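You operate a simulated robot arm through the tools that you are given. There is no shell and no other tool. Be economical: measure what you need, move in short steps, check, and stop when the job is done.

You run a simulated robot arm. Do the job below in one go: nothing can be reset, and whatever is moved stays where it is left.

## Task
Put the gold bag on the top of the crate stand away on the bag corner of the white table. Then take the long green bar and leave it on the lower shelf of the long bench. Then put the closed beige carton on the top of the churn table. Then take the nuts shaker and put it on the right end of the long bench. Then fetch the coconut shaker and stand it on the top of the wooden table. Then fetch the thermometer and stand it on top of the white pad. Then put one of the red tins from the top of the long steel table on the top of the old chest. Then close the three-cell carton lid. Do these in the order given. Set down upright: nuts shaker, coconut shaker, thermometer, red tin.

It is judged by the outcome, as a careful person would: the job done as asked, and still so three seconds after it is handed in. It fails if anything else is knocked over, pushed out of place, dropped, spilled or broken. Lids that push on must go on centred and level and be pressed home; caps that screw on are set level and turned clockwise until they are tight.

## Robot
A 7-joint arm with a vacuum gripper on a trunk, on a base that drives. Base frame: it is fixed to the floor where the robot stands at the start and does not move with it; the origin is under the middle of the robot, x ahead of it, y to its left, z up; the surface under the hand at the start is at about z = 0.5. Readings come in m, rad, newtons and seconds.
With the tool pointing down near the work surface it reaches from about 0.1 to 0.66 m from the robot's upright axis, wherever it stands. Its first joint turns from -1.204 to 3.002 rad. Places, roughly: bag corner of the white table (17x25 cm) [-0.58, -1.94, 0.92]; closed beige carton [3, 0.25, 0.25]; coconut shaker [3, 0.25, 1]; gold bag [0.5, -0.25, 0.5]; long green bar (4x18x3 cm) [1.7, 0.1, 0.9]; lower shelf of the long bench [2.6, 0.3, 0.3]; nuts shaker [3, 0.25, 1]; red tin [0.75, -9.5, 1]; right end of the long bench [3.8, 0.3, 0.9]; thermometer [1.75, -9.75, 1]; three-cell carton lid [3.8, 0.3, 1]; top of the churn table (58x24 cm) [3.04, -4.48, 0.8]; top of the old chest [0.3, -11.7, 0.6]; top of the wooden table [3.8, -1.2, 0.8]; white pad (7x10x4 cm) [0.2, -9.6, 0.9]. Payload 1.06 kg.
Tool frame: the origin (TCP) lies in the middle of the cups' lips, and z points out of the cups. The gripper has 1 cup of 0.024 m across, covering 0.024 by 0.024 m (tool x, y); the bellows give 0.008 m. With the vacuum on, a cup seals on a smooth face that it is pressed against (1 to 4 N); it does not hold porous or soft things. The pull reaches 23 N.
Orientation is told as [roll, pitch, yaw] about the base's x, y, z axes, in that order, counted from this pose: with the cups facing straight down, the tool's x points along the base's -x, its y along +y and its z along -z.

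## Interface
- The arm moves only by the tool play_rows. Its argument "plan" is text: rows parted by semicolons, each of 6 numbers parted by spaces: the shift along the base's x, y, z in m, then the turn, a rotation vector about the base's x, y, z in rad. In form: x y z wx wy wz; .... A call has 1 to 10 rows; each row is the pose to reach, as a shift and turn from the pose commanded when the call began. "suction" is the vacuum: 1 switches it on, 0 off, set as the call begins (left out, the last holds). A row lasts 0.2 s, in which the tool goes at most 0.05 m and 0.15 rad; a call with a longer step from one row to the next is refused whole, and so is a gripper value outside its range. Where a pose cannot be reached the arm comes as near as it can. A force on the tool above 40 N (or 10 N above the force at the start of the call, whichever is more), or a blocked arm, ends the call early, and 0.2 s more pass. The pull builds up within a second once a cup has sealed. Time passes only in rows, and 0.2 s behind the last, so rows that repeat a pose give it time. The reply holds the time, the measured pose of the TCP, the force on the tool along the base axes and the pull of the vacuum, in the units named above and with some noise, with the torque about the TCP (base axes, N m) and any sound that the robot's microphone picked up.
- Cameras (640 x 400 px; columns grow to the right, rows downward): "scene" is now at [0.2288, -0.023, 0.9774]; the picture's right is [-0.29, -0.96, 0.00], its down [-0.56, 0.17, -0.81] and it looks along [0.77, -0.24, -0.59] (base axes); focal length 274 px, centre (320, 200). "wrist" rides on the gripper at [0.078, 0.019, -0.096] in the tool frame; the picture's right is [-0.24, 0.97, 0.00], its down [-0.71, -0.17, -0.68] and it looks along [-0.67, -0.16, 0.73] (tool axes); focal length 243 px, centre (320, 200). There is no depth. A picture from a camera that has moved, and an enlarged one, comes with that camera's place and axes in the base frame and with its lens.
- grab_frame(camera): a new picture of that camera. No time passes.
- slide_trunk(by): slides the trunk up (or, below 0, down) by that many m; the arm and the scene camera ride with it, the base frame stays. It gives what a move gives, with no picture.
- base_move(legs): drives the robot by 1 to 6 legs, each [ahead, left, turn to the left] in m, m and rad, along the robot's own axes; the way and the turn of a leg run together, so that a leg with both is an arc; at most 1.5 m and 3.142 rad a leg. The arm and the cameras ride along, it lands a little off, and it stops where it bumps. It gives what a move gives.
- head_to(pan, tilt): turns the head with the scene camera to pan (to the left, within 1.396 rad either way) and tilt (down, from -0.506 to 1.204), counted from straight ahead of the robot. It gives what a move gives.
- inspect(camera, box): a new picture of the part [left, top, right, bottom] of that camera's present view, enlarged. No time passes.
- close_job(): hands the job in; it is judged then, once.

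Work in short steps. Places have to be worked out from the pictures, the camera data and where the tool is seen: move nearer, look again, correct. Check each grasp and each placing, and mend what went wrong. You have 217 turns and 210 pictures in all, those below and enlarged ones among them. Switch the vacuum off and draw the arm clear of the work before you hand the job in, unless the task says otherwise; then end with one line.

The tools are called after ">>>" by a JSON object that holds its "fn" and its "kwargs". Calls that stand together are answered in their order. play_rows: Moves the arm, as the interface text tells. Its arguments: {"type":"object","properties":{"plan":{"type":"string"},"suction":{"type":"number"}},"required":["plan"]} The other tools are called the same way: slide_trunk (by) slides the trunk up or down; base_move (legs) drives the base; head_to (pan, tilt) turns the head that bears the scene camera; grab_frame (camera) takes a picture; inspect (camera, box) takes an enlarged picture of a part of a camera's view; close_job () hands the job in.

At the start:

```text
t: 0.0
position: [0.4107, -0.0293, 0.8193]
orientation: [0.0, 0.0, -0.004]
contact_force: [-0.6, -0.6, 0.7]
torque: [-0.02, 0.0, 0.01]
pull: 0.2
trunk travel left (down, up): [-0.15, 0.342]
robot x, y, heading: [-0.0011, -0.0015, 0.001]
head pan, tilt: [-0.298, 0.628]
```

scene: 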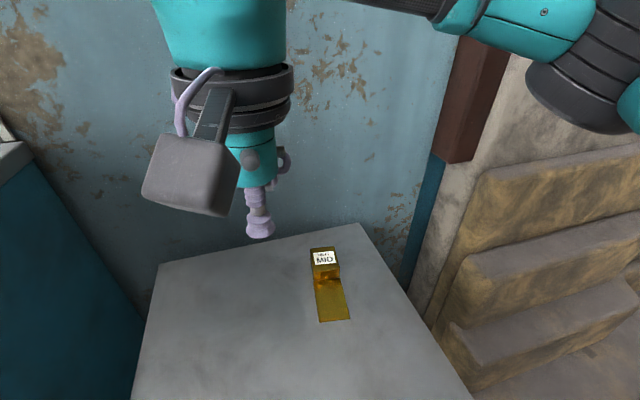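
wrist: 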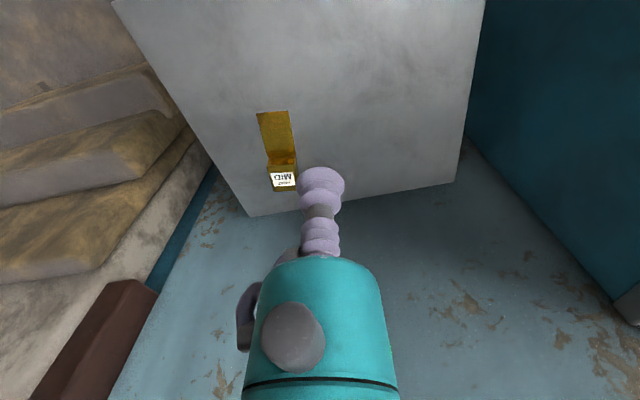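

The gold bag is on the stand just ahead. I'll look closer with both cameras before planning the pick.

>>> {"fn": "inspect", "kwargs": {"camera": "scene", "box": [240, 220, 400, 340]}}

>>> {"fn": "inspect", "kwargs": {"camera": "wrist", "box": [220, 90, 380, 210]}}

```text
3.33 times, centred on (320, 280) of scene
camera zoom: at [0.2288, -0.023, 0.9774], right [-0.29, -0.96, 0.0], down [-0.56, 0.17, -0.81], along [0.77, -0.24, -0.59], focal length 915 px, centre (320, -67)
```

zoom: 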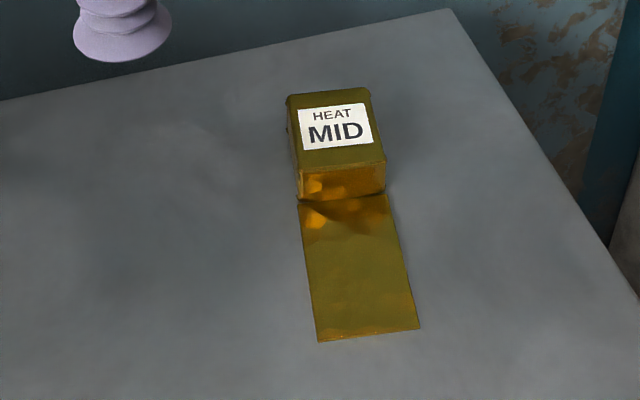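

```text
3.33 times, centred on (300, 150) of wrist
camera zoom: at [0.332, -0.0121, 0.9155], right [0.24, 0.97, 0.0], down [0.71, -0.17, 0.69], along [0.67, -0.16, -0.73], focal length 809 px, centre (387, 367)
```

zoom: 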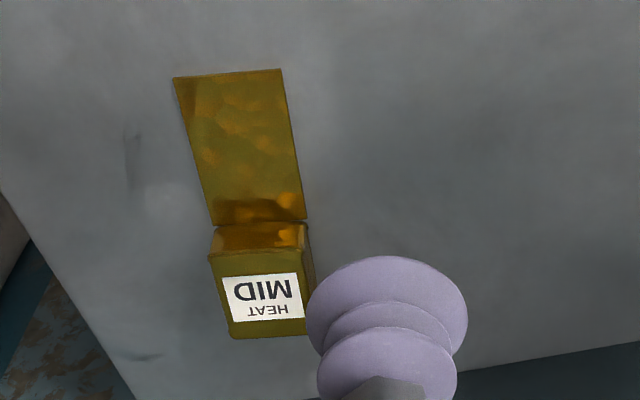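

Triangulating both views puts the label at about (0.61, -0.154, 0.53). I'll move above it.

>>> {"fn": "play_rows", "kwargs": {"plan": "0.03 -0.02 -0.03 0 0 0; 0.06 -0.04 -0.06 0 0 0; 0.09 -0.06 -0.09 0 0 0; 0.12 -0.08 -0.12 0 0 0; 0.15 -0.1 -0.14 0 0 0; 0.18 -0.115 -0.17 0 0 0; 0.199 -0.125 -0.2 0 0 0; 0.199 -0.125 -0.22 0 0 0; 0.199 -0.125 -0.22 0 0 0"}}

>>> {"fn": "grab_frame", "kwargs": {"camera": "wrist"}}

>>> {"fn": "inspect", "kwargs": {"camera": "scene", "box": [240, 180, 400, 300]}}

```text
t: 2.0
position: [0.6088, -0.155, 0.5986]
orientation: [0.002, -0.002, -0.004]
contact_force: [0.4, -0.4, 0.6]
torque: [-0.01, -0.03, 0.03]
pull: 0.0
trunk travel left (down, up): [-0.15, 0.342]
robot x, y, heading: [0.0012, 0.001, -0.0]
head pan, tilt: [-0.298, 0.628]
```

```text
205 pictures are left
camera wrist: at [0.5299, -0.1374, 0.6943], right [0.24, 0.97, 0.0], down [0.71, -0.17, 0.69], along [0.67, -0.16, -0.73], focal length 243 px, centre (320, 200)
```

wrist: 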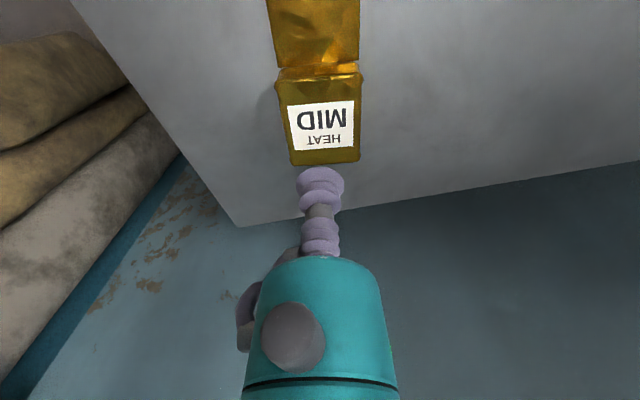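

```text
3.33 times, centred on (320, 240) of scene
camera zoom: at [0.2288, -0.023, 0.9774], right [-0.29, -0.96, 0.0], down [-0.56, 0.17, -0.81], along [0.77, -0.24, -0.59], focal length 915 px, centre (320, 67)
```

zoom: 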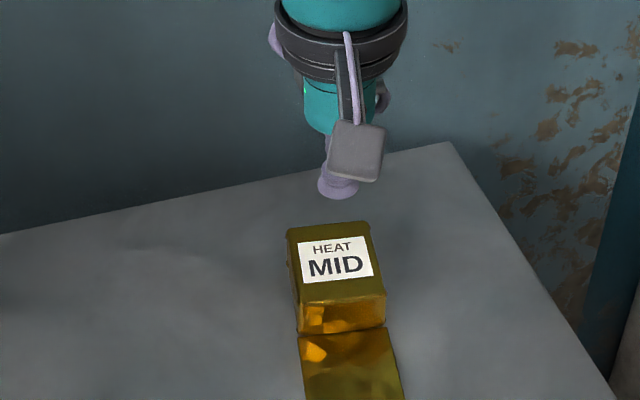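

The cup is centred over the label. I'll descend with suction on until it touches.

>>> {"fn": "play_rows", "kwargs": {"plan": "0 0 -0.03 0 0 0; 0 0 -0.05 0 0 0; 0 0 -0.058 0 0 0; 0 0 -0.063 0 0 0; 0 0 -0.067 0 0 0; 0 0 -0.067 0 0 0", "suction": 1}}

>>> {"fn": "inspect", "kwargs": {"camera": "wrist", "box": [240, 80, 400, 200]}}

```text
t: 3.4
position: [0.6094, -0.1544, 0.5329]
orientation: [0.003, -0.003, -0.005]
contact_force: [0.0, -2.3, 10.1]
torque: [-0.02, 0.05, 0.03]
pull: 23.4
trunk travel left (down, up): [-0.15, 0.342]
robot x, y, heading: [0.0002, -0.0029, -0.001]
head pan, tilt: [-0.298, 0.628]
```

```text
3.33 times, centred on (320, 140) of wrist
camera zoom: at [0.5299, -0.1373, 0.629], right [0.24, 0.97, 0.0], down [0.71, -0.17, 0.69], along [0.67, -0.16, -0.73], focal length 809 px, centre (320, 400)
```

zoom: 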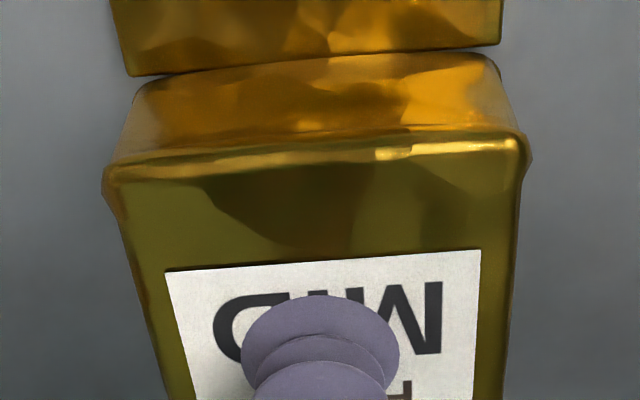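

Sealed with full pull. I'll lift and check that the bag comes along.

>>> {"fn": "play_rows", "kwargs": {"plan": "0 0 0.01 0 0 0; 0 0 0.03 0 0 0; 0 0 0.07 0 0 0; 0 0 0.11 0 0 0; 0 0 0.15 0 0 0; 0 0 0.15 0 0 0"}}

>>> {"fn": "grab_frame", "kwargs": {"camera": "scene"}}

```text
t: 4.8
position: [0.6102, -0.1556, 0.6822]
orientation: [-0.002, 0.001, -0.002]
contact_force: [0.6, -0.2, -1.0]
torque: [-0.01, 0.02, 0.02]
pull: 22.4
trunk travel left (down, up): [-0.15, 0.342]
robot x, y, heading: [-0.0025, 0.0004, 0.001]
head pan, tilt: [-0.298, 0.628]
```

```text
202 pictures are left
camera scene: at [0.2288, -0.023, 0.9774], right [-0.29, -0.96, 0.0], down [-0.56, 0.17, -0.81], along [0.77, -0.24, -0.59], focal length 274 px, centre (320, 200)
```

scene: 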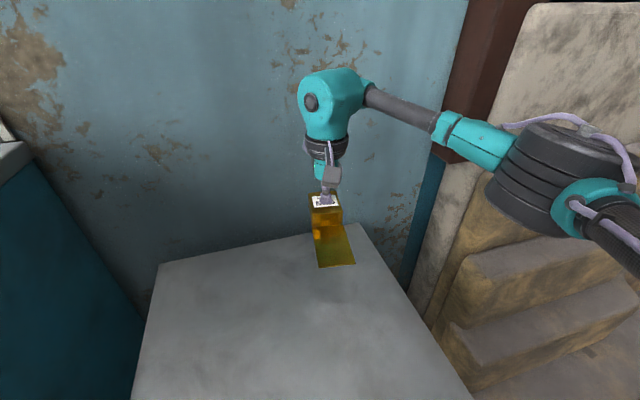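

The bag is held. I'll retract to a carry pose near the starting height, then look around to plan the drive to the white table.

>>> {"fn": "play_rows", "kwargs": {"plan": "-0.03 0.01 0.03 0 0 0; -0.06 0.03 0.06 0 0 0; -0.1 0.05 0.08 0 0 0; -0.14 0.07 0.1 0 0 0; -0.18 0.09 0.12 0 0 0; -0.21 0.11 0.14 0 0 0; -0.23 0.12 0.16 0 0 0; -0.23 0.12 0.16 0 0 0"}}

>>> {"fn": "head_to", "kwargs": {"pan": -1.39, "tilt": 0.4}}

>>> {"fn": "grab_frame", "kwargs": {"camera": "scene"}}

>>> {"fn": "head_to", "kwargs": {"pan": 1.39, "tilt": 0.4}}

>>> {"fn": "grab_frame", "kwargs": {"camera": "scene"}}

>>> {"fn": "head_to", "kwargs": {"pan": 0.2, "tilt": 0.3}}

>>> {"fn": "grab_frame", "kwargs": {"camera": "scene"}}

```text
t: 6.6
position: [0.3791, -0.0338, 0.8429]
orientation: [0.002, -0.001, -0.003]
contact_force: [0.0, -0.2, -0.3]
torque: [-0.01, -0.02, -0.01]
pull: 22.8
trunk travel left (down, up): [-0.15, 0.342]
robot x, y, heading: [-0.0022, -0.0022, 0.003]
head pan, tilt: [-0.298, 0.628]
```

```text
t: 7.9
position: [0.3798, -0.0341, 0.8422]
orientation: [0.0, 0.0, -0.002]
contact_force: [0.0, 0.5, -1.7]
torque: [0.0, -0.03, -0.02]
pull: 23.2
trunk travel left (down, up): [-0.15, 0.342]
robot x, y, heading: [0.0034, 0.0016, -0.001]
head pan, tilt: [-1.389, 0.4]
```

```text
201 pictures are left
camera scene: at [0.162, -0.0883, 0.998], right [-0.98, -0.18, 0.0], down [-0.07, 0.38, -0.92], along [0.17, -0.91, -0.39], focal length 274 px, centre (320, 200)
```

scene: 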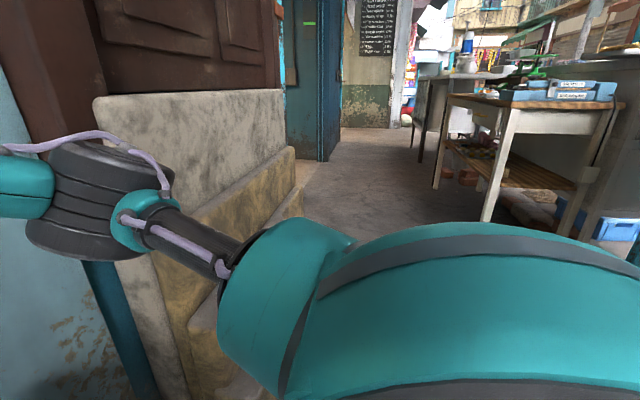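

```text
t: 10.4
position: [0.3794, -0.0329, 0.8422]
orientation: [0.001, 0.001, -0.005]
contact_force: [0.1, 0.0, -1.1]
torque: [0.02, 0.04, -0.02]
pull: 22.9
trunk travel left (down, up): [-0.15, 0.342]
robot x, y, heading: [0.0018, 0.0027, -0.0]
head pan, tilt: [1.389, 0.4]
```

```text
200 pictures are left
camera scene: at [0.162, 0.0939, 0.998], right [0.98, -0.18, 0.0], down [-0.07, -0.38, -0.92], along [0.17, 0.91, -0.39], focal length 274 px, centre (320, 200)
```

scene: 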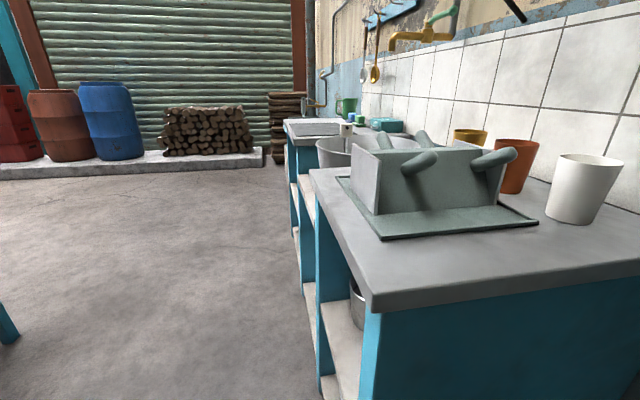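

```text
t: 11.8
position: [0.3802, -0.0341, 0.8431]
orientation: [-0.002, -0.002, -0.004]
contact_force: [1.0, -0.4, -1.0]
torque: [0.0, 0.01, 0.02]
pull: 23.6
trunk travel left (down, up): [-0.15, 0.342]
robot x, y, heading: [0.0041, -0.0008, 0.003]
head pan, tilt: [0.201, 0.3]
```

```text
199 pictures are left
camera scene: at [0.2367, 0.0215, 1.0073], right [0.2, -0.98, 0.0], down [-0.29, -0.06, -0.96], along [0.94, 0.19, -0.3], focal length 274 px, centre (320, 200)
```

scene: 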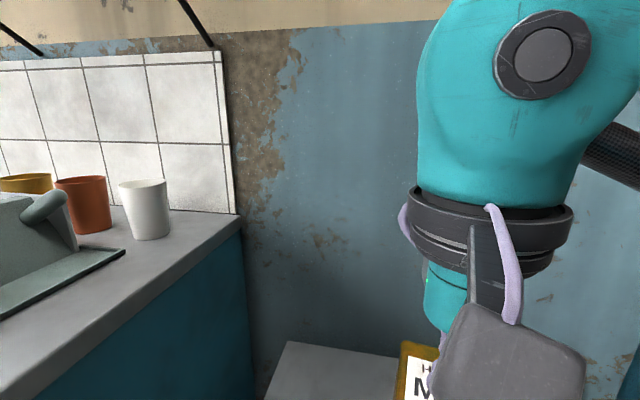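

The white table is to the right at roughly (-0.6, -1.9). I'll back off a little, turn right, then look again.

>>> {"fn": "base_move", "kwargs": {"legs": [[-0.4, 0, 0], [0, 0, -1.571]]}}

>>> {"fn": "head_to", "kwargs": {"pan": 0.0, "tilt": 0.4}}

>>> {"fn": "grab_frame", "kwargs": {"camera": "scene"}}

```text
t: 18.1
position: [-0.4359, -0.3809, 0.8429]
orientation: [0.001, -0.002, -1.568]
contact_force: [0.2, -0.4, -1.5]
torque: [-0.02, 0.0, -0.04]
pull: 23.5
trunk travel left (down, up): [-0.15, 0.342]
robot x, y, heading: [-0.4027, -0.0005, -1.566]
head pan, tilt: [0.201, 0.3]
```

```text
t: 18.8
position: [-0.4358, -0.3795, 0.8418]
orientation: [0.0, 0.0, -1.567]
contact_force: [-0.2, 0.0, -0.6]
torque: [-0.01, -0.03, 0.02]
pull: 22.5
trunk travel left (down, up): [-0.15, 0.342]
robot x, y, heading: [-0.4014, 0.004, -1.567]
head pan, tilt: [0.0, 0.4]
```

```text
198 pictures are left
camera scene: at [-0.4006, -0.2329, 0.9981], right [-1.0, -0.01, 0.0], down [0.0, 0.39, -0.92], along [0.01, -0.92, -0.39], focal length 274 px, centre (320, 200)
```

scene: 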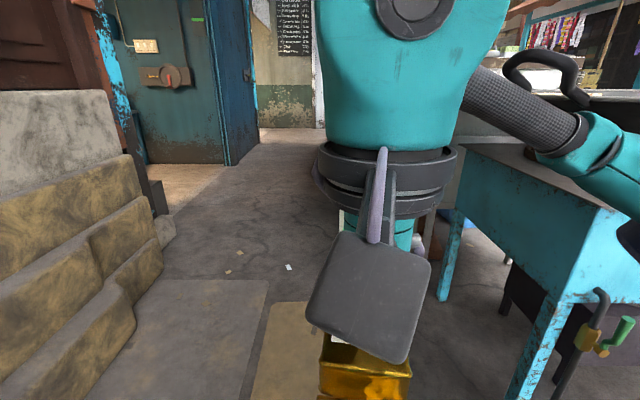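

The arm blocks the view; I'll look around it to either side and check the bench on the right for clearance.

>>> {"fn": "head_to", "kwargs": {"pan": 0.6, "tilt": 0.35}}

>>> {"fn": "grab_frame", "kwargs": {"camera": "scene"}}

>>> {"fn": "head_to", "kwargs": {"pan": -0.8, "tilt": 0.45}}

>>> {"fn": "grab_frame", "kwargs": {"camera": "scene"}}

```text
t: 19.8
position: [-0.435, -0.3804, 0.8435]
orientation: [0.0, 0.0, -1.571]
contact_force: [-0.8, -0.5, -1.1]
torque: [-0.02, -0.01, 0.0]
pull: 22.7
trunk travel left (down, up): [-0.15, 0.342]
robot x, y, heading: [-0.4045, -0.0001, -1.562]
head pan, tilt: [0.6, 0.351]
```

```text
197 pictures are left
camera scene: at [-0.3482, -0.2168, 1.0026], right [-0.82, -0.57, 0.0], down [-0.2, 0.28, -0.94], along [0.53, -0.77, -0.34], focal length 274 px, centre (320, 200)
```

scene: 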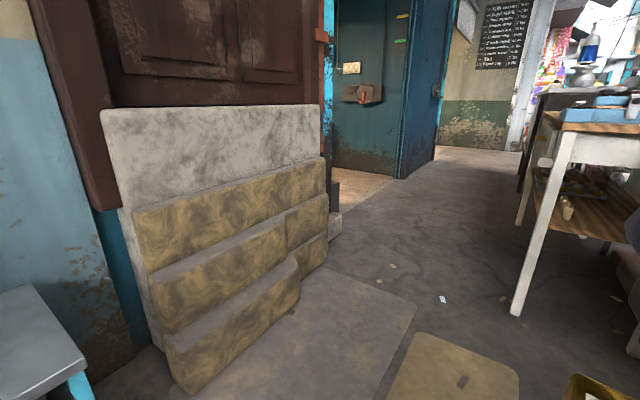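

```text
t: 21.3
position: [-0.4355, -0.3799, 0.8423]
orientation: [0.0, 0.0, -1.569]
contact_force: [1.1, 0.6, -1.3]
torque: [0.0, 0.0, 0.02]
pull: 22.8
trunk travel left (down, up): [-0.15, 0.342]
robot x, y, heading: [-0.4012, 0.0027, -1.566]
head pan, tilt: [-0.799, 0.45]
```

```text
196 pictures are left
camera scene: at [-0.4667, -0.2047, 0.9934], right [-0.7, 0.71, 0.0], down [0.31, 0.31, -0.9], along [-0.64, -0.63, -0.44], focal length 274 px, centre (320, 200)
```

scene: 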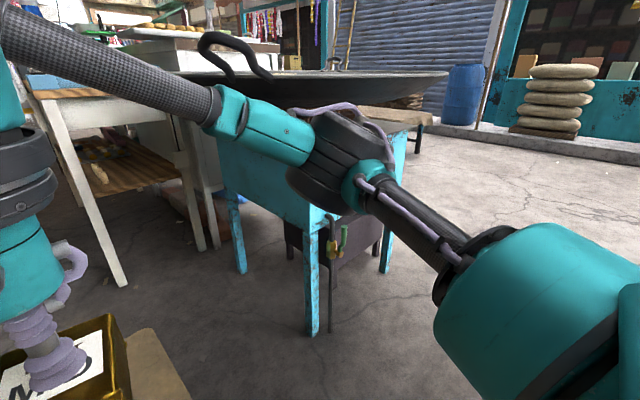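

The white table's near-left leg is at about (-0.53, -1.67), with a wok stand to its right and steps at x>0.38. I'll approach from the table's left side facing -x, with the trunk raised so the bag clears the top.

>>> {"fn": "slide_trunk", "kwargs": {"by": 0.26}}

>>> {"fn": "base_move", "kwargs": {"legs": [[0.9, 0.4, 0], [0.95, 0, 0], [0, 0, -1.571]]}}

>>> {"fn": "head_to", "kwargs": {"pan": 0.35, "tilt": 0.6}}

>>> {"fn": "grab_frame", "kwargs": {"camera": "scene"}}

>>> {"fn": "grab_frame", "kwargs": {"camera": "wrist"}}

```text
t: 24.0
position: [-0.4345, -0.3801, 1.1032]
orientation: [0.001, 0.0, -1.57]
contact_force: [0.3, -0.3, -1.7]
torque: [-0.01, -0.01, -0.01]
pull: 22.9
trunk travel left (down, up): [-0.41, 0.082]
robot x, y, heading: [-0.4023, 0.0007, -1.566]
head pan, tilt: [-0.799, 0.45]
```

```text
t: 37.5
position: [-0.3657, -1.8245, 1.103]
orientation: [0.0, 0.0, -3.136]
contact_force: [0.4, 0.0, -1.0]
torque: [-0.03, 0.03, -0.01]
pull: 23.1
trunk travel left (down, up): [-0.41, 0.082]
robot x, y, heading: [0.0132, -1.8538, -3.136]
head pan, tilt: [-0.799, 0.45]
```

```text
t: 38.9
position: [-0.3674, -1.8234, 1.1031]
orientation: [-0.001, -0.001, -3.137]
contact_force: [-0.2, -0.3, -0.4]
torque: [-0.03, 0.0, 0.01]
pull: 22.8
trunk travel left (down, up): [-0.41, 0.082]
robot x, y, heading: [0.0132, -1.8563, -3.133]
head pan, tilt: [0.351, 0.6]
```

```text
195 pictures are left
camera scene: at [-0.1375, -1.883, 1.2506], right [-0.35, 0.94, 0.0], down [0.53, 0.2, -0.83], along [-0.77, -0.29, -0.56], focal length 274 px, centre (320, 200)
```

scene: 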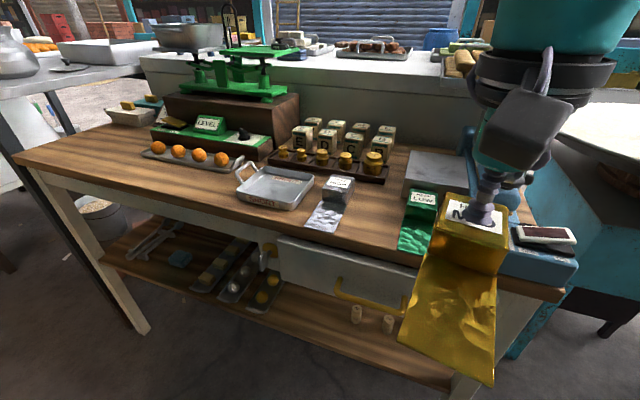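

```text
194 pictures are left
camera wrist: at [-0.2884, -1.8441, 1.1982], right [-0.23, -0.97, 0.0], down [-0.71, 0.17, 0.69], along [-0.67, 0.16, -0.73], focal length 243 px, centre (320, 200)
```

wrist: 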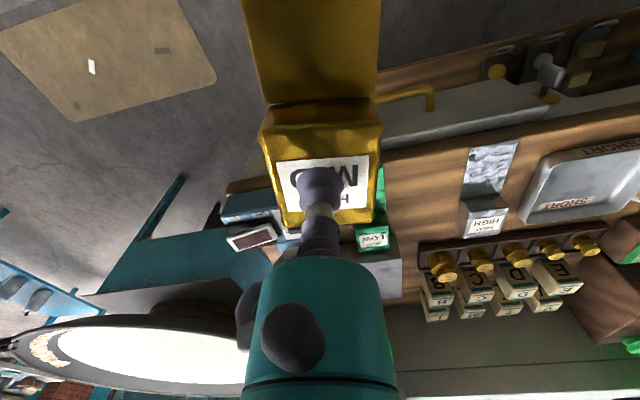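

The corner holds the silver HIGH bag (y≈-2.015) and the green LOW bag (y≈-1.85), with a gap between them at y≈-1.935 for the gold MID. I'll drive 0.1 m closer and look again.

>>> {"fn": "base_move", "kwargs": {"legs": [[0.1, 0, 0]]}}

>>> {"fn": "inspect", "kwargs": {"camera": "scene", "box": [240, 120, 560, 320]}}

```text
t: 40.1
position: [-0.4663, -1.8241, 1.104]
orientation: [0.0, 0.0, -3.135]
contact_force: [-0.2, -0.4, -1.5]
torque: [0.0, 0.02, -0.01]
pull: 23.1
trunk travel left (down, up): [-0.41, 0.082]
robot x, y, heading: [-0.0851, -1.8535, -3.135]
head pan, tilt: [0.351, 0.6]
```

```text
2.00 times, centred on (400, 220) of scene
camera zoom: at [-0.2385, -1.8838, 1.2505], right [-0.35, 0.94, 0.0], down [0.53, 0.2, -0.82], along [-0.77, -0.29, -0.57], focal length 549 px, centre (160, 160)
```

zoom: 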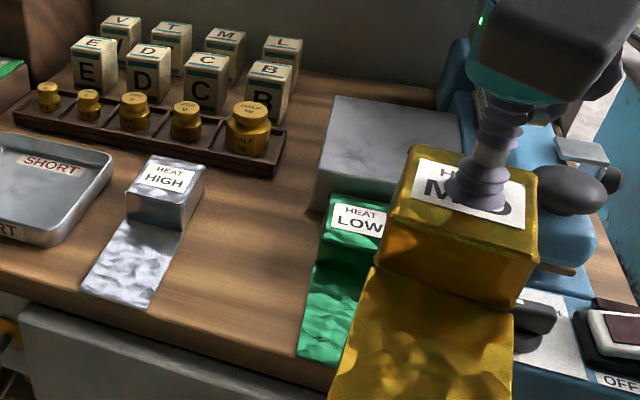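

Neighbours' labels sit at x≈-0.61 and y≈-2.017 / -1.852, so my target is (-0.62, -1.935) with a +0.15 rad yaw correction. I'll move above it at height.

>>> {"fn": "play_rows", "kwargs": {"plan": "-0.03 -0.02 0 0 0 0; -0.06 -0.05 0 0 0 0.05; -0.09 -0.08 0 0 0 0.1; -0.12 -0.1 0 0 0 0.15; -0.154 -0.111 0 0 0 0.15; -0.154 -0.111 -0.04 0 0 0.15; -0.154 -0.111 -0.07 0 0 0.15; -0.154 -0.111 -0.07 0 0 0.15"}}

>>> {"fn": "inspect", "kwargs": {"camera": "scene", "box": [240, 120, 560, 320]}}

>>> {"fn": "grab_frame", "kwargs": {"camera": "wrist"}}

```text
t: 41.9
position: [-0.6219, -1.9357, 1.0295]
orientation: [0.001, -0.002, -2.987]
contact_force: [0.5, -0.5, -0.3]
torque: [-0.01, -0.01, 0.0]
pull: 23.7
trunk travel left (down, up): [-0.41, 0.082]
robot x, y, heading: [-0.0871, -1.8559, -3.132]
head pan, tilt: [0.351, 0.6]
```

```text
2.00 times, centred on (400, 220) of scene
camera zoom: at [-0.2375, -1.8839, 1.2506], right [-0.35, 0.94, 0.0], down [0.53, 0.2, -0.83], along [-0.77, -0.29, -0.56], focal length 549 px, centre (160, 160)
```

zoom: 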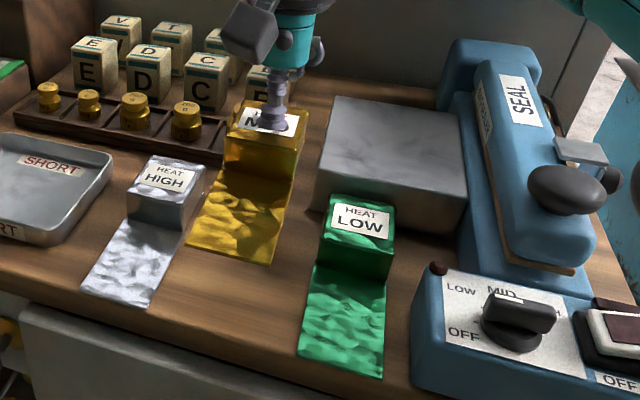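

```text
191 pictures are left
camera wrist: at [-0.5413, -1.9442, 1.1258], right [-0.08, -1.0, 0.0], down [-0.73, 0.06, 0.69], along [-0.68, 0.06, -0.73], focal length 243 px, centre (320, 200)
```

wrist: 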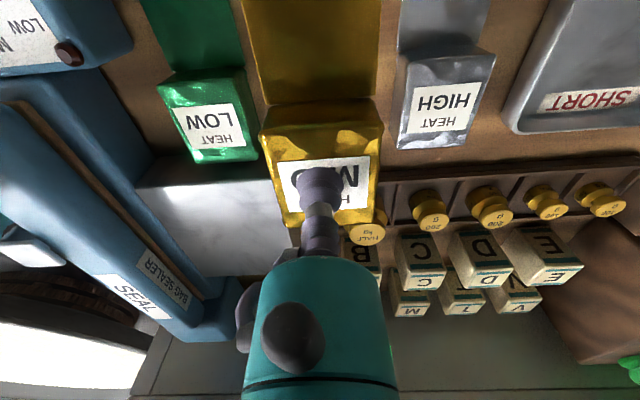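

Aligned in the gap; now I'll lower gently in small steps until contact.

>>> {"fn": "play_rows", "kwargs": {"plan": "0.003 0 -0.03 0 0 0; 0.003 0 -0.055 0 0 0; 0.003 0 -0.06 0 0 0; 0.003 0 -0.064 0 0 0; 0.003 0 -0.068 0 0 0; 0.003 0 -0.072 0 0 0; 0.003 0 -0.072 0 0 0"}}

>>> {"fn": "inspect", "kwargs": {"camera": "scene", "box": [240, 120, 560, 320]}}

```text
t: 43.5
position: [-0.6191, -1.9371, 0.96]
orientation: [0.001, -0.001, -2.988]
contact_force: [0.1, -0.4, -1.5]
torque: [0.01, 0.01, 0.01]
pull: 22.3
trunk travel left (down, up): [-0.41, 0.082]
robot x, y, heading: [-0.0854, -1.8529, -3.129]
head pan, tilt: [0.351, 0.6]
```

```text
2.00 times, centred on (400, 220) of scene
camera zoom: at [-0.2376, -1.8839, 1.2506], right [-0.35, 0.94, 0.0], down [0.53, 0.2, -0.83], along [-0.77, -0.29, -0.56], focal length 549 px, centre (160, 160)
```

zoom: 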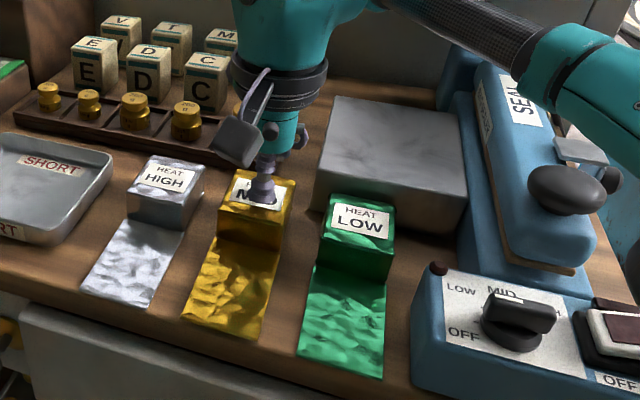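

Not in contact yet (no force). I'll keep stepping down.

>>> {"fn": "play_rows", "kwargs": {"plan": "0 0 -0.003 0 0 0; 0 0 -0.006 0 0 0; 0 0 -0.009 0 0 0; 0 0 -0.012 0 0 0; 0 0 -0.012 0 0 0"}}

```text
t: 44.7
position: [-0.6176, -1.9359, 0.9501]
orientation: [0.001, -0.005, -2.987]
contact_force: [-7.0, -3.3, 18.9]
torque: [0.03, -0.07, -0.02]
pull: 22.6
trunk travel left (down, up): [-0.41, 0.082]
robot x, y, heading: [-0.0851, -1.8584, -3.138]
head pan, tilt: [0.351, 0.6]
```

It's down on the table; I'll ease up slightly, release, and rise.

>>> {"fn": "play_rows", "kwargs": {"plan": "0 0 0.005 0 0 0; 0 0 0.005 0 0 0"}}

>>> {"fn": "play_rows", "kwargs": {"plan": "0 0 0 0 0 0; 0 0 0 0 0 0; 0 0 0 0 0 0; 0 0 0.01 0 0 0; 0 0 0.04 0 0 0; 0 0 0.08 0 0 0; 0 0 0.12 0 0 0; 0 0 0.15 0 0 0", "suction": 0}}

>>> {"fn": "inspect", "kwargs": {"camera": "scene", "box": [240, 120, 560, 320]}}

```text
t: 45.3
position: [-0.6166, -1.9338, 0.9524]
orientation: [0.0, 0.0, -2.986]
contact_force: [-0.4, -0.7, -1.0]
torque: [0.0, 0.04, 0.02]
pull: 22.7
trunk travel left (down, up): [-0.41, 0.082]
robot x, y, heading: [-0.0857, -1.8544, -3.132]
head pan, tilt: [0.351, 0.6]
```

```text
t: 47.1
position: [-0.6197, -1.9365, 1.1022]
orientation: [0.001, 0.001, -2.986]
contact_force: [0.4, 0.4, -0.2]
torque: [0.0, -0.02, 0.0]
pull: 0.0
trunk travel left (down, up): [-0.41, 0.082]
robot x, y, heading: [-0.0882, -1.8543, -3.141]
head pan, tilt: [0.351, 0.6]
```

```text
2.00 times, centred on (400, 220) of scene
camera zoom: at [-0.2372, -1.8841, 1.2506], right [-0.35, 0.94, 0.0], down [0.53, 0.2, -0.83], along [-0.77, -0.29, -0.56], focal length 549 px, centre (160, 160)
```

zoom: 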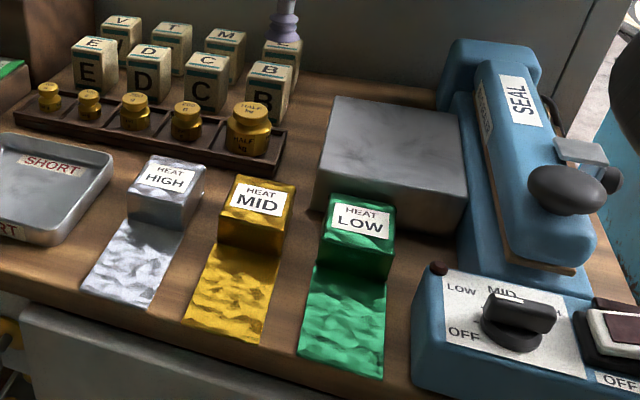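

The gold bag is placed. Now I'll retract the arm, back off, and look around for the way to the long bench at x≈2–4.

>>> {"fn": "play_rows", "kwargs": {"plan": "0.04 0.02 0 0 0 -0.05; 0.08 0.05 0 0 0 -0.1; 0.12 0.08 0 0 0 -0.15; 0.16 0.11 0 0 0 -0.15; 0.18 0.12 0 0 0 -0.15"}}

>>> {"fn": "base_move", "kwargs": {"legs": [[-0.15, 0, 0], [0, 0, 1.571], [0.8, 0, 0]]}}

>>> {"fn": "head_to", "kwargs": {"pan": 0.9, "tilt": 0.2}}

>>> {"fn": "grab_frame", "kwargs": {"camera": "scene"}}

>>> {"fn": "head_to", "kwargs": {"pan": 0.0, "tilt": 0.1}}

>>> {"fn": "grab_frame", "kwargs": {"camera": "scene"}}

```text
t: 48.3
position: [-0.4374, -1.815, 1.1063]
orientation: [0.0, -0.002, -3.138]
contact_force: [-0.3, -1.0, 0.7]
torque: [-0.03, -0.03, -0.03]
pull: 0.1
trunk travel left (down, up): [-0.41, 0.082]
robot x, y, heading: [-0.087, -1.8542, -3.136]
head pan, tilt: [0.351, 0.6]
```

```text
t: 57.3
position: [0.0286, -3.0035, 1.1045]
orientation: [-0.001, -0.002, -1.569]
contact_force: [-0.1, -0.4, 0.0]
torque: [-0.02, 0.01, -0.02]
pull: 0.0
trunk travel left (down, up): [-0.41, 0.082]
robot x, y, heading: [0.0679, -2.6452, -1.563]
head pan, tilt: [0.351, 0.6]
```

```text
t: 58.3
position: [0.0285, -3.0016, 1.1054]
orientation: [0.0, -0.002, -1.569]
contact_force: [0.1, 0.0, -0.2]
torque: [0.02, 0.02, 0.01]
pull: 0.0
trunk travel left (down, up): [-0.41, 0.082]
robot x, y, heading: [0.0678, -2.652, -1.566]
head pan, tilt: [0.901, 0.201]
```

```text
188 pictures are left
camera scene: at [0.145, -2.7756, 1.2873], right [-0.62, -0.79, 0.0], down [-0.16, 0.12, -0.98], along [0.77, -0.61, -0.2], focal length 274 px, centre (320, 200)
```

scene: 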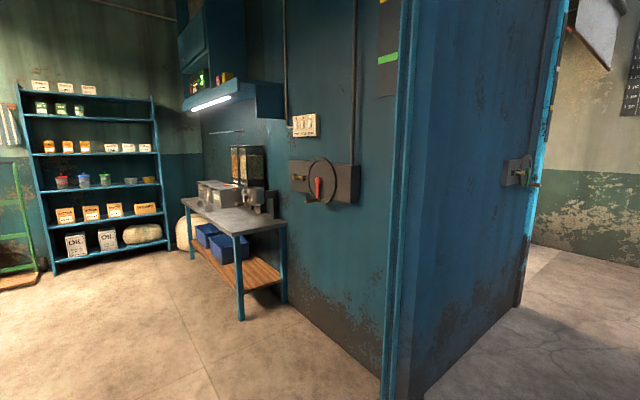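

```text
t: 59.5
position: [0.0283, -3.0023, 1.1046]
orientation: [0.0, -0.001, -1.569]
contact_force: [0.4, -0.5, -0.1]
torque: [0.04, -0.01, 0.02]
pull: 0.1
trunk travel left (down, up): [-0.41, 0.082]
robot x, y, heading: [0.0703, -2.6543, -1.566]
head pan, tilt: [0.0, 0.099]
```

```text
187 pictures are left
camera scene: at [0.0722, -2.8101, 1.2967], right [-1.0, -0.01, 0.0], down [0.0, 0.1, -0.99], along [0.01, -0.99, -0.1], focal length 274 px, centre (320, 200)
```

scene: 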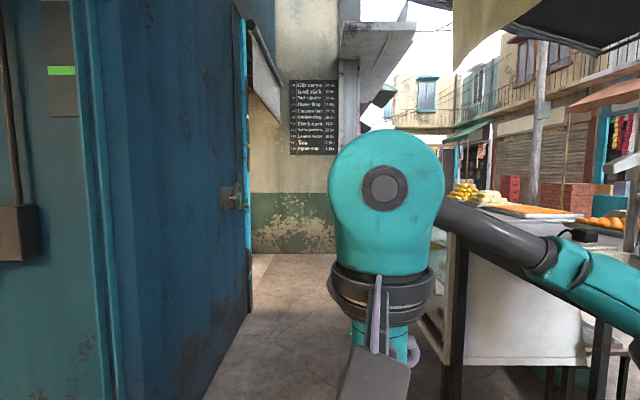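

There's an open doorway on the left into a room. I'll turn to face it (+x) and look inside.

>>> {"fn": "base_move", "kwargs": {"legs": [[0, 0, 1.571]]}}

>>> {"fn": "head_to", "kwargs": {"pan": 0.5, "tilt": 0.25}}

>>> {"fn": "grab_frame", "kwargs": {"camera": "scene"}}

```text
t: 63.8
position: [0.4212, -2.6893, 1.105]
orientation: [0.0, -0.002, 0.015]
contact_force: [1.3, 0.1, -0.1]
torque: [-0.03, 0.02, 0.02]
pull: 0.1
trunk travel left (down, up): [-0.41, 0.082]
robot x, y, heading: [0.0695, -2.6518, 0.018]
head pan, tilt: [0.0, 0.099]
```

```text
t: 64.7
position: [0.4214, -2.6888, 1.1047]
orientation: [-0.001, 0.0, 0.012]
contact_force: [0.7, -1.0, 0.4]
torque: [0.0, 0.02, 0.0]
pull: 0.0
trunk travel left (down, up): [-0.41, 0.082]
robot x, y, heading: [0.0675, -2.6501, 0.016]
head pan, tilt: [0.499, 0.25]
```

```text
186 pictures are left
camera scene: at [0.2223, -2.6016, 1.2828], right [0.49, -0.87, 0.0], down [-0.21, -0.12, -0.97], along [0.84, 0.48, -0.25], focal length 274 px, centre (320, 200)
```

scene: 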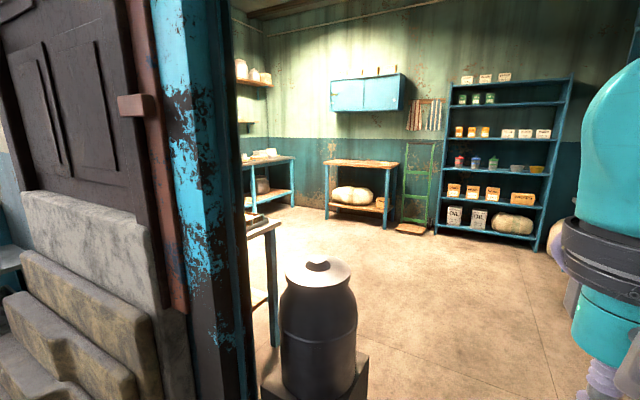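

The room holds the long bench along the left wall. I'll drive in past the urn, turn left, and look.

>>> {"fn": "base_move", "kwargs": {"legs": [[1.4, -0.1, 0], [0.1, 0, 0], [0, 0, 1.571]]}}

>>> {"fn": "head_to", "kwargs": {"pan": 0.35, "tilt": 0.3}}

>>> {"fn": "grab_frame", "kwargs": {"camera": "scene"}}

>>> {"fn": "head_to", "kwargs": {"pan": -0.75, "tilt": 0.3}}

>>> {"fn": "grab_frame", "kwargs": {"camera": "scene"}}

```text
t: 76.1
position: [1.5934, -2.3903, 1.1046]
orientation: [0.001, -0.002, 1.557]
contact_force: [-0.2, 0.3, -0.1]
torque: [0.01, -0.02, 0.0]
pull: 0.0
trunk travel left (down, up): [-0.41, 0.082]
robot x, y, heading: [1.5493, -2.7382, 1.558]
head pan, tilt: [0.499, 0.25]
```

```text
t: 76.8
position: [1.5931, -2.3896, 1.104]
orientation: [0.001, -0.004, 1.555]
contact_force: [0.3, 0.3, 0.2]
torque: [-0.01, 0.01, -0.03]
pull: 0.1
trunk travel left (down, up): [-0.41, 0.082]
robot x, y, heading: [1.5482, -2.74, 1.556]
head pan, tilt: [0.351, 0.3]
```

```text
185 pictures are left
camera scene: at [1.5187, -2.5797, 1.2781], right [0.94, 0.33, 0.0], down [0.1, -0.28, -0.96], along [-0.32, 0.9, -0.3], focal length 274 px, centre (320, 200)
```

scene: 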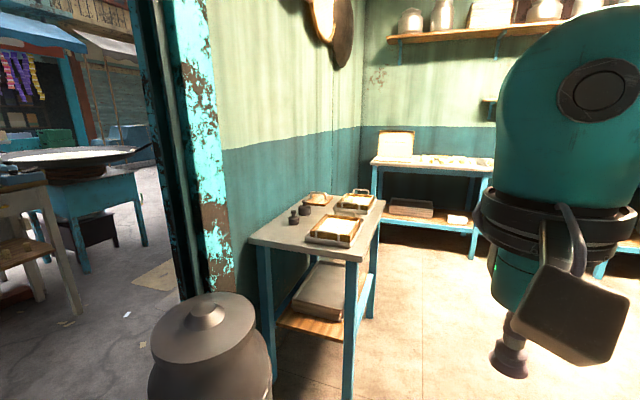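

```text
t: 78.2
position: [1.5946, -2.389, 1.1051]
orientation: [-0.001, -0.002, 1.557]
contact_force: [-0.1, 0.1, -0.4]
torque: [-0.01, -0.01, 0.0]
pull: 0.1
trunk travel left (down, up): [-0.41, 0.082]
robot x, y, heading: [1.5469, -2.7406, 1.563]
head pan, tilt: [-0.75, 0.3]
```

```text
184 pictures are left
camera scene: at [1.6143, -2.6001, 1.2781], right [0.72, -0.69, 0.0], down [-0.2, -0.21, -0.96], along [0.66, 0.69, -0.3], focal length 274 px, centre (320, 200)
```

scene: 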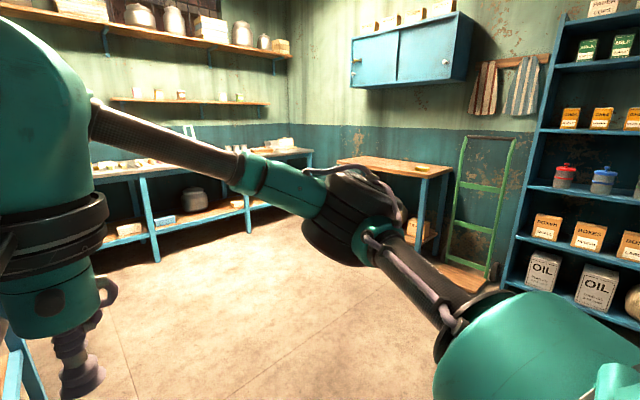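

The long bench is along the far wall. I'll slide right and drive up toward it for a closer look.

>>> {"fn": "base_move", "kwargs": {"legs": [[0, -0.5, 0], [1.4, 0, 0], [0.45, 0, 0]]}}

>>> {"fn": "head_to", "kwargs": {"pan": 0.35, "tilt": 0.5}}

>>> {"fn": "grab_frame", "kwargs": {"camera": "scene"}}

>>> {"fn": "head_to", "kwargs": {"pan": -0.85, "tilt": 0.4}}

>>> {"fn": "grab_frame", "kwargs": {"camera": "scene"}}

>>> {"fn": "grab_frame", "kwargs": {"camera": "wrist"}}

```text
t: 92.0
position: [2.0975, -0.5352, 1.1047]
orientation: [0.0, -0.003, 1.57]
contact_force: [-0.3, 0.0, 0.2]
torque: [0.0, 0.01, -0.01]
pull: 0.1
trunk travel left (down, up): [-0.41, 0.082]
robot x, y, heading: [2.0569, -0.8839, 1.573]
head pan, tilt: [-0.75, 0.3]
```

```text
t: 93.3
position: [2.0977, -0.5363, 1.1059]
orientation: [0.0, 0.0, 1.571]
contact_force: [-0.4, -0.4, 0.3]
torque: [-0.02, 0.0, -0.01]
pull: 0.1
trunk travel left (down, up): [-0.41, 0.082]
robot x, y, heading: [2.0549, -0.8869, 1.573]
head pan, tilt: [0.351, 0.499]
```

```text
183 pictures are left
camera scene: at [2.0264, -0.7294, 1.2597], right [0.94, 0.35, 0.0], down [0.17, -0.45, -0.88], along [-0.3, 0.82, -0.48], focal length 274 px, centre (320, 200)
```

scene: 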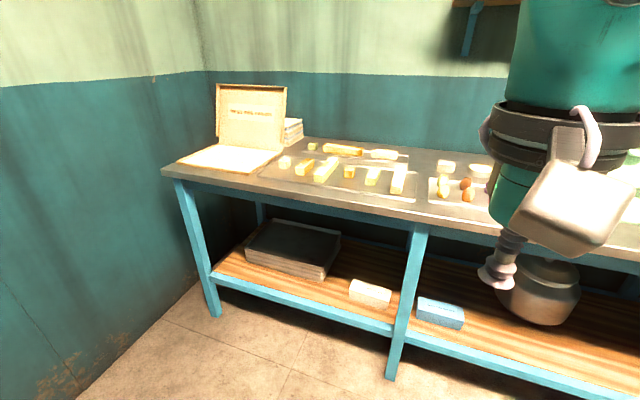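

```text
t: 94.8
position: [2.0981, -0.5359, 1.1053]
orientation: [0.0, -0.001, 1.572]
contact_force: [-0.2, 0.5, 0.6]
torque: [-0.01, -0.01, 0.02]
pull: 0.0
trunk travel left (down, up): [-0.41, 0.082]
robot x, y, heading: [2.056, -0.8866, 1.571]
head pan, tilt: [-0.85, 0.4]
```

```text
182 pictures are left
camera scene: at [2.1272, -0.7534, 1.2688], right [0.66, -0.75, 0.0], down [-0.29, -0.26, -0.92], along [0.69, 0.61, -0.39], focal length 274 px, centre (320, 200)
```

scene: 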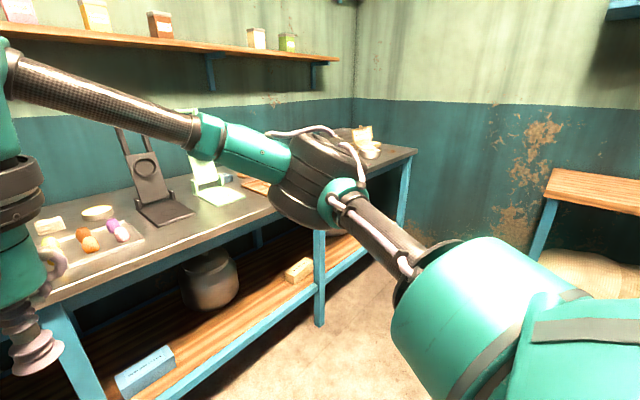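

```text
181 pictures are left
camera wrist: at [2.0791, -0.6166, 1.2007], right [-0.97, 0.24, 0.0], down [0.17, 0.71, 0.69], along [0.16, 0.67, -0.73], focal length 243 px, centre (320, 200)
```

wrist: 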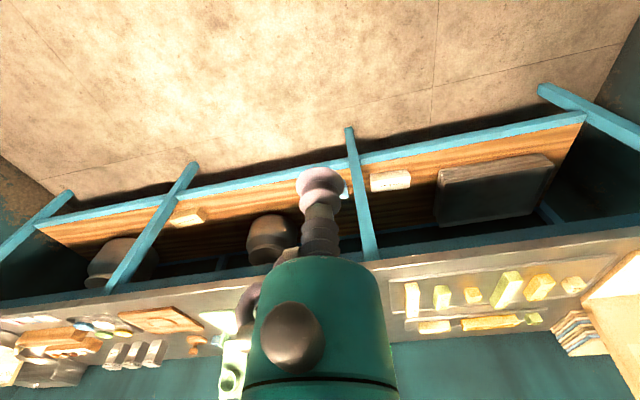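

The tray of bars is at the left part of the bench. I'll zoom in on it to find the long green one.

>>> {"fn": "head_to", "kwargs": {"pan": 0.25, "tilt": 0.5}}

>>> {"fn": "inspect", "kwargs": {"camera": "scene", "box": [180, 110, 420, 260]}}

>>> {"fn": "inspect", "kwargs": {"camera": "wrist", "box": [380, 240, 640, 380]}}

```text
t: 96.1
position: [2.0973, -0.5364, 1.1042]
orientation: [0.0, -0.001, 1.57]
contact_force: [-0.2, 0.4, -0.1]
torque: [0.01, 0.01, 0.03]
pull: 0.2
trunk travel left (down, up): [-0.41, 0.082]
robot x, y, heading: [2.0558, -0.8916, 1.579]
head pan, tilt: [0.25, 0.499]
```

```text
2.67 times, centred on (300, 185) of scene
camera zoom: at [2.0352, -0.7267, 1.2597], right [0.97, 0.25, 0.0], down [0.12, -0.46, -0.88], along [-0.22, 0.85, -0.48], focal length 732 px, centre (373, 240)
```

zoom: 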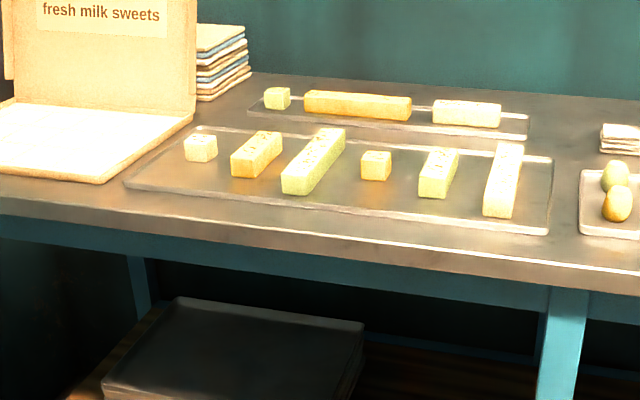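

```text
2.46 times, centred on (510, 310) of wrist
camera zoom: at [2.0791, -0.6166, 1.2007], right [-0.97, 0.24, 0.0], down [0.17, 0.71, 0.69], along [0.16, 0.67, -0.73], focal length 597 px, centre (-148, -71)
```

zoom: 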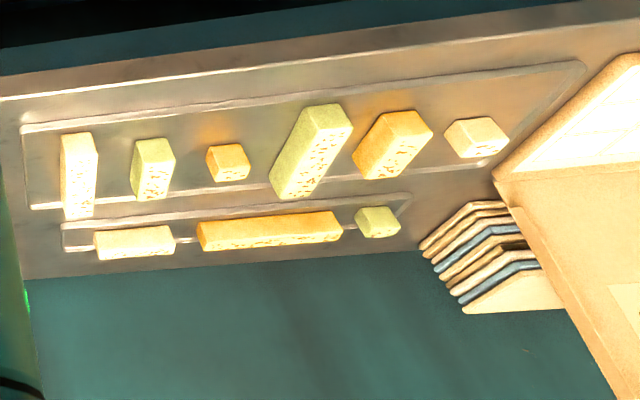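

The long green bar is third from the left on the front tray, at about (1.767, 0.04, 0.92) lying mostly along y. I'll drive closer.

>>> {"fn": "base_move", "kwargs": {"legs": [[0.0, 0.2, 0], [0.36, 0, 0]]}}

>>> {"fn": "head_to", "kwargs": {"pan": 0.2, "tilt": 0.65}}

>>> {"fn": "grab_frame", "kwargs": {"camera": "scene"}}

>>> {"fn": "grab_frame", "kwargs": {"camera": "wrist"}}

```text
t: 100.4
position: [1.8943, -0.1736, 1.105]
orientation: [-0.001, -0.003, 1.571]
contact_force: [-0.9, 0.2, -0.5]
torque: [-0.05, 0.03, -0.01]
pull: 0.2
trunk travel left (down, up): [-0.41, 0.082]
robot x, y, heading: [1.8533, -0.5233, 1.577]
head pan, tilt: [0.25, 0.499]
```

```text
t: 101.1
position: [1.8942, -0.1731, 1.1046]
orientation: [0.001, -0.001, 1.571]
contact_force: [0.9, 0.0, 0.6]
torque: [-0.02, -0.01, -0.01]
pull: 0.0
trunk travel left (down, up): [-0.41, 0.082]
robot x, y, heading: [1.8523, -0.5265, 1.571]
head pan, tilt: [0.201, 0.649]
```

```text
178 pictures are left
camera scene: at [1.8366, -0.3667, 1.2464], right [0.98, 0.2, 0.0], down [0.12, -0.59, -0.8], along [-0.16, 0.78, -0.6], focal length 274 px, centre (320, 200)
```

scene: 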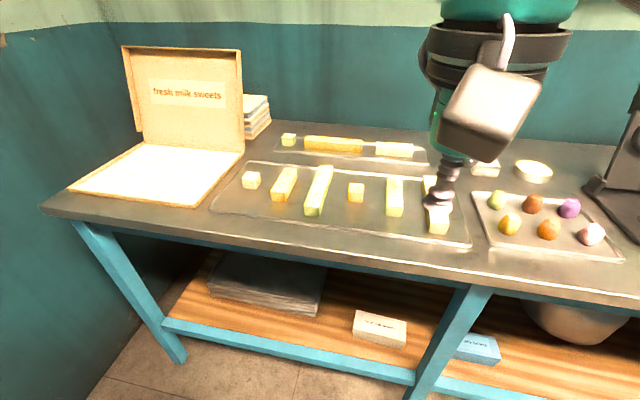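

```text
177 pictures are left
camera wrist: at [1.8754, -0.2535, 1.2007], right [-0.97, 0.24, 0.0], down [0.17, 0.71, 0.69], along [0.16, 0.67, -0.73], focal length 243 px, centre (320, 200)
```

wrist: 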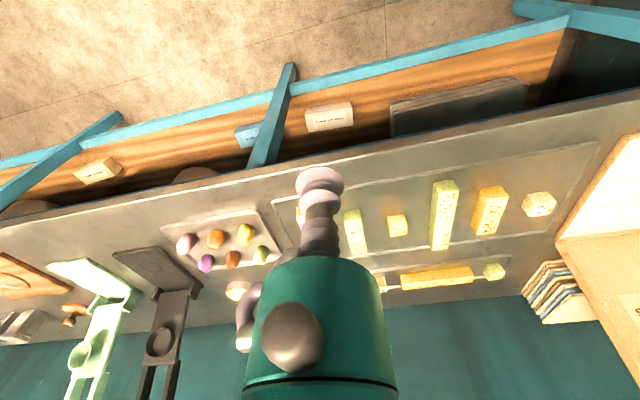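

Both views put the bar's centre at about (1.742, 0.088), top near z 0.93, lying along y. I'll move above it.

>>> {"fn": "play_rows", "kwargs": {"plan": "-0.02 0.04 0 0 0 0; -0.04 0.08 0 0 0 0; -0.06 0.12 0 0 0 0; -0.09 0.155 0 0 0 0; -0.12 0.19 0 0 0 0; -0.14 0.225 0 0 0 0; -0.152 0.262 -0.02 0 0 0; -0.152 0.262 -0.06 0 0 0; -0.152 0.262 -0.1 0 0 0; -0.152 0.262 -0.1 0 0 0"}}

>>> {"fn": "inspect", "kwargs": {"camera": "scene", "box": [220, 100, 460, 250]}}

>>> {"fn": "grab_frame", "kwargs": {"camera": "wrist"}}

```text
t: 103.3
position: [1.758, 0.0362, 0.9946]
orientation: [0.0, -0.002, 1.572]
contact_force: [0.4, -0.2, 0.4]
torque: [0.0, 0.01, 0.02]
pull: 0.1
out of reach, approached as far as the arm can: row 5, 6, 7, 8, 9, 10
trunk travel left (down, up): [-0.41, 0.082]
robot x, y, heading: [1.8548, -0.5262, 1.574]
head pan, tilt: [0.201, 0.649]
```

```text
2.67 times, centred on (340, 175) of scene
camera zoom: at [1.8364, -0.3673, 1.2464], right [0.98, 0.2, 0.0], down [0.12, -0.59, -0.8], along [-0.16, 0.78, -0.6], focal length 732 px, centre (267, 267)
```

zoom: 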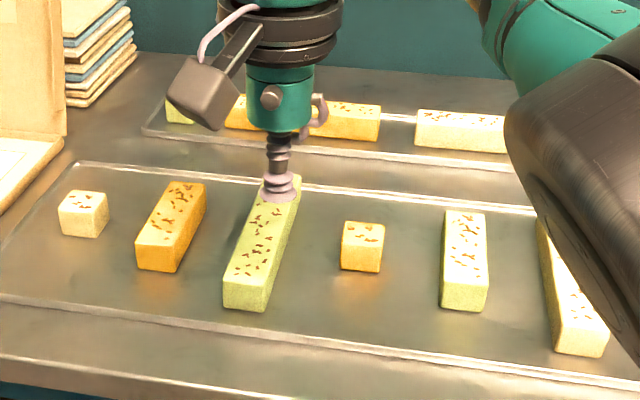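

```text
175 pictures are left
camera wrist: at [1.7399, -0.0455, 1.0902], right [-0.97, 0.23, 0.0], down [0.17, 0.71, 0.69], along [0.16, 0.67, -0.73], focal length 243 px, centre (320, 200)
```

wrist: 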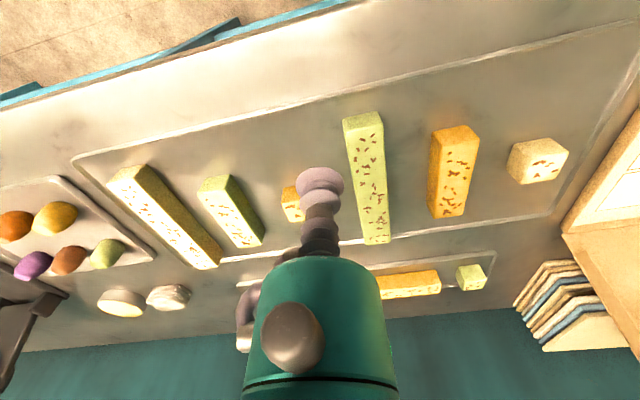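

The bar's centre is about (1.735, 0.10), but the arm hits its reach limit. I'll move the base closer and left, then read again.

>>> {"fn": "base_move", "kwargs": {"legs": [[0.07, 0.12, 0]]}}

>>> {"fn": "play_rows", "kwargs": {"plan": "0 0 0 0 0 0"}}

>>> {"fn": "grab_frame", "kwargs": {"camera": "wrist"}}

```text
t: 105.0
position: [1.6394, 0.1055, 0.9946]
orientation: [-0.001, -0.002, 1.571]
contact_force: [0.4, -0.4, 0.2]
torque: [0.0, 0.02, 0.01]
pull: 0.1
trunk travel left (down, up): [-0.41, 0.082]
robot x, y, heading: [1.7364, -0.4537, 1.568]
head pan, tilt: [0.201, 0.649]
```

```text
t: 105.4
position: [1.6389, 0.1059, 0.995]
orientation: [-0.002, -0.001, 1.568]
contact_force: [0.1, 0.2, 0.9]
torque: [-0.02, -0.01, 0.05]
pull: 0.1
trunk travel left (down, up): [-0.41, 0.082]
robot x, y, heading: [1.7306, -0.4542, 1.569]
head pan, tilt: [0.201, 0.649]
```

```text
174 pictures are left
camera wrist: at [1.6201, 0.0253, 1.0904], right [-0.97, 0.24, 0.0], down [0.17, 0.71, 0.69], along [0.16, 0.67, -0.73], focal length 243 px, centre (320, 200)
```

wrist: 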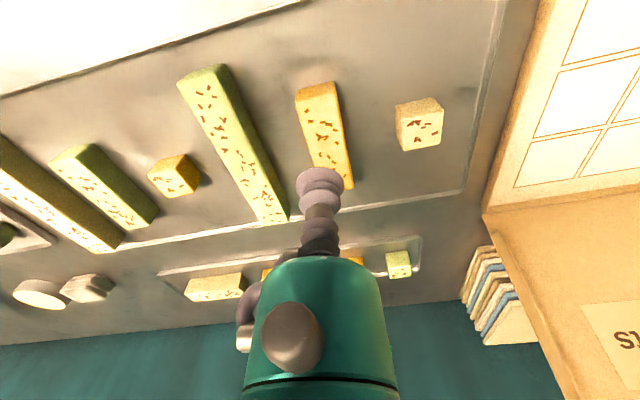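

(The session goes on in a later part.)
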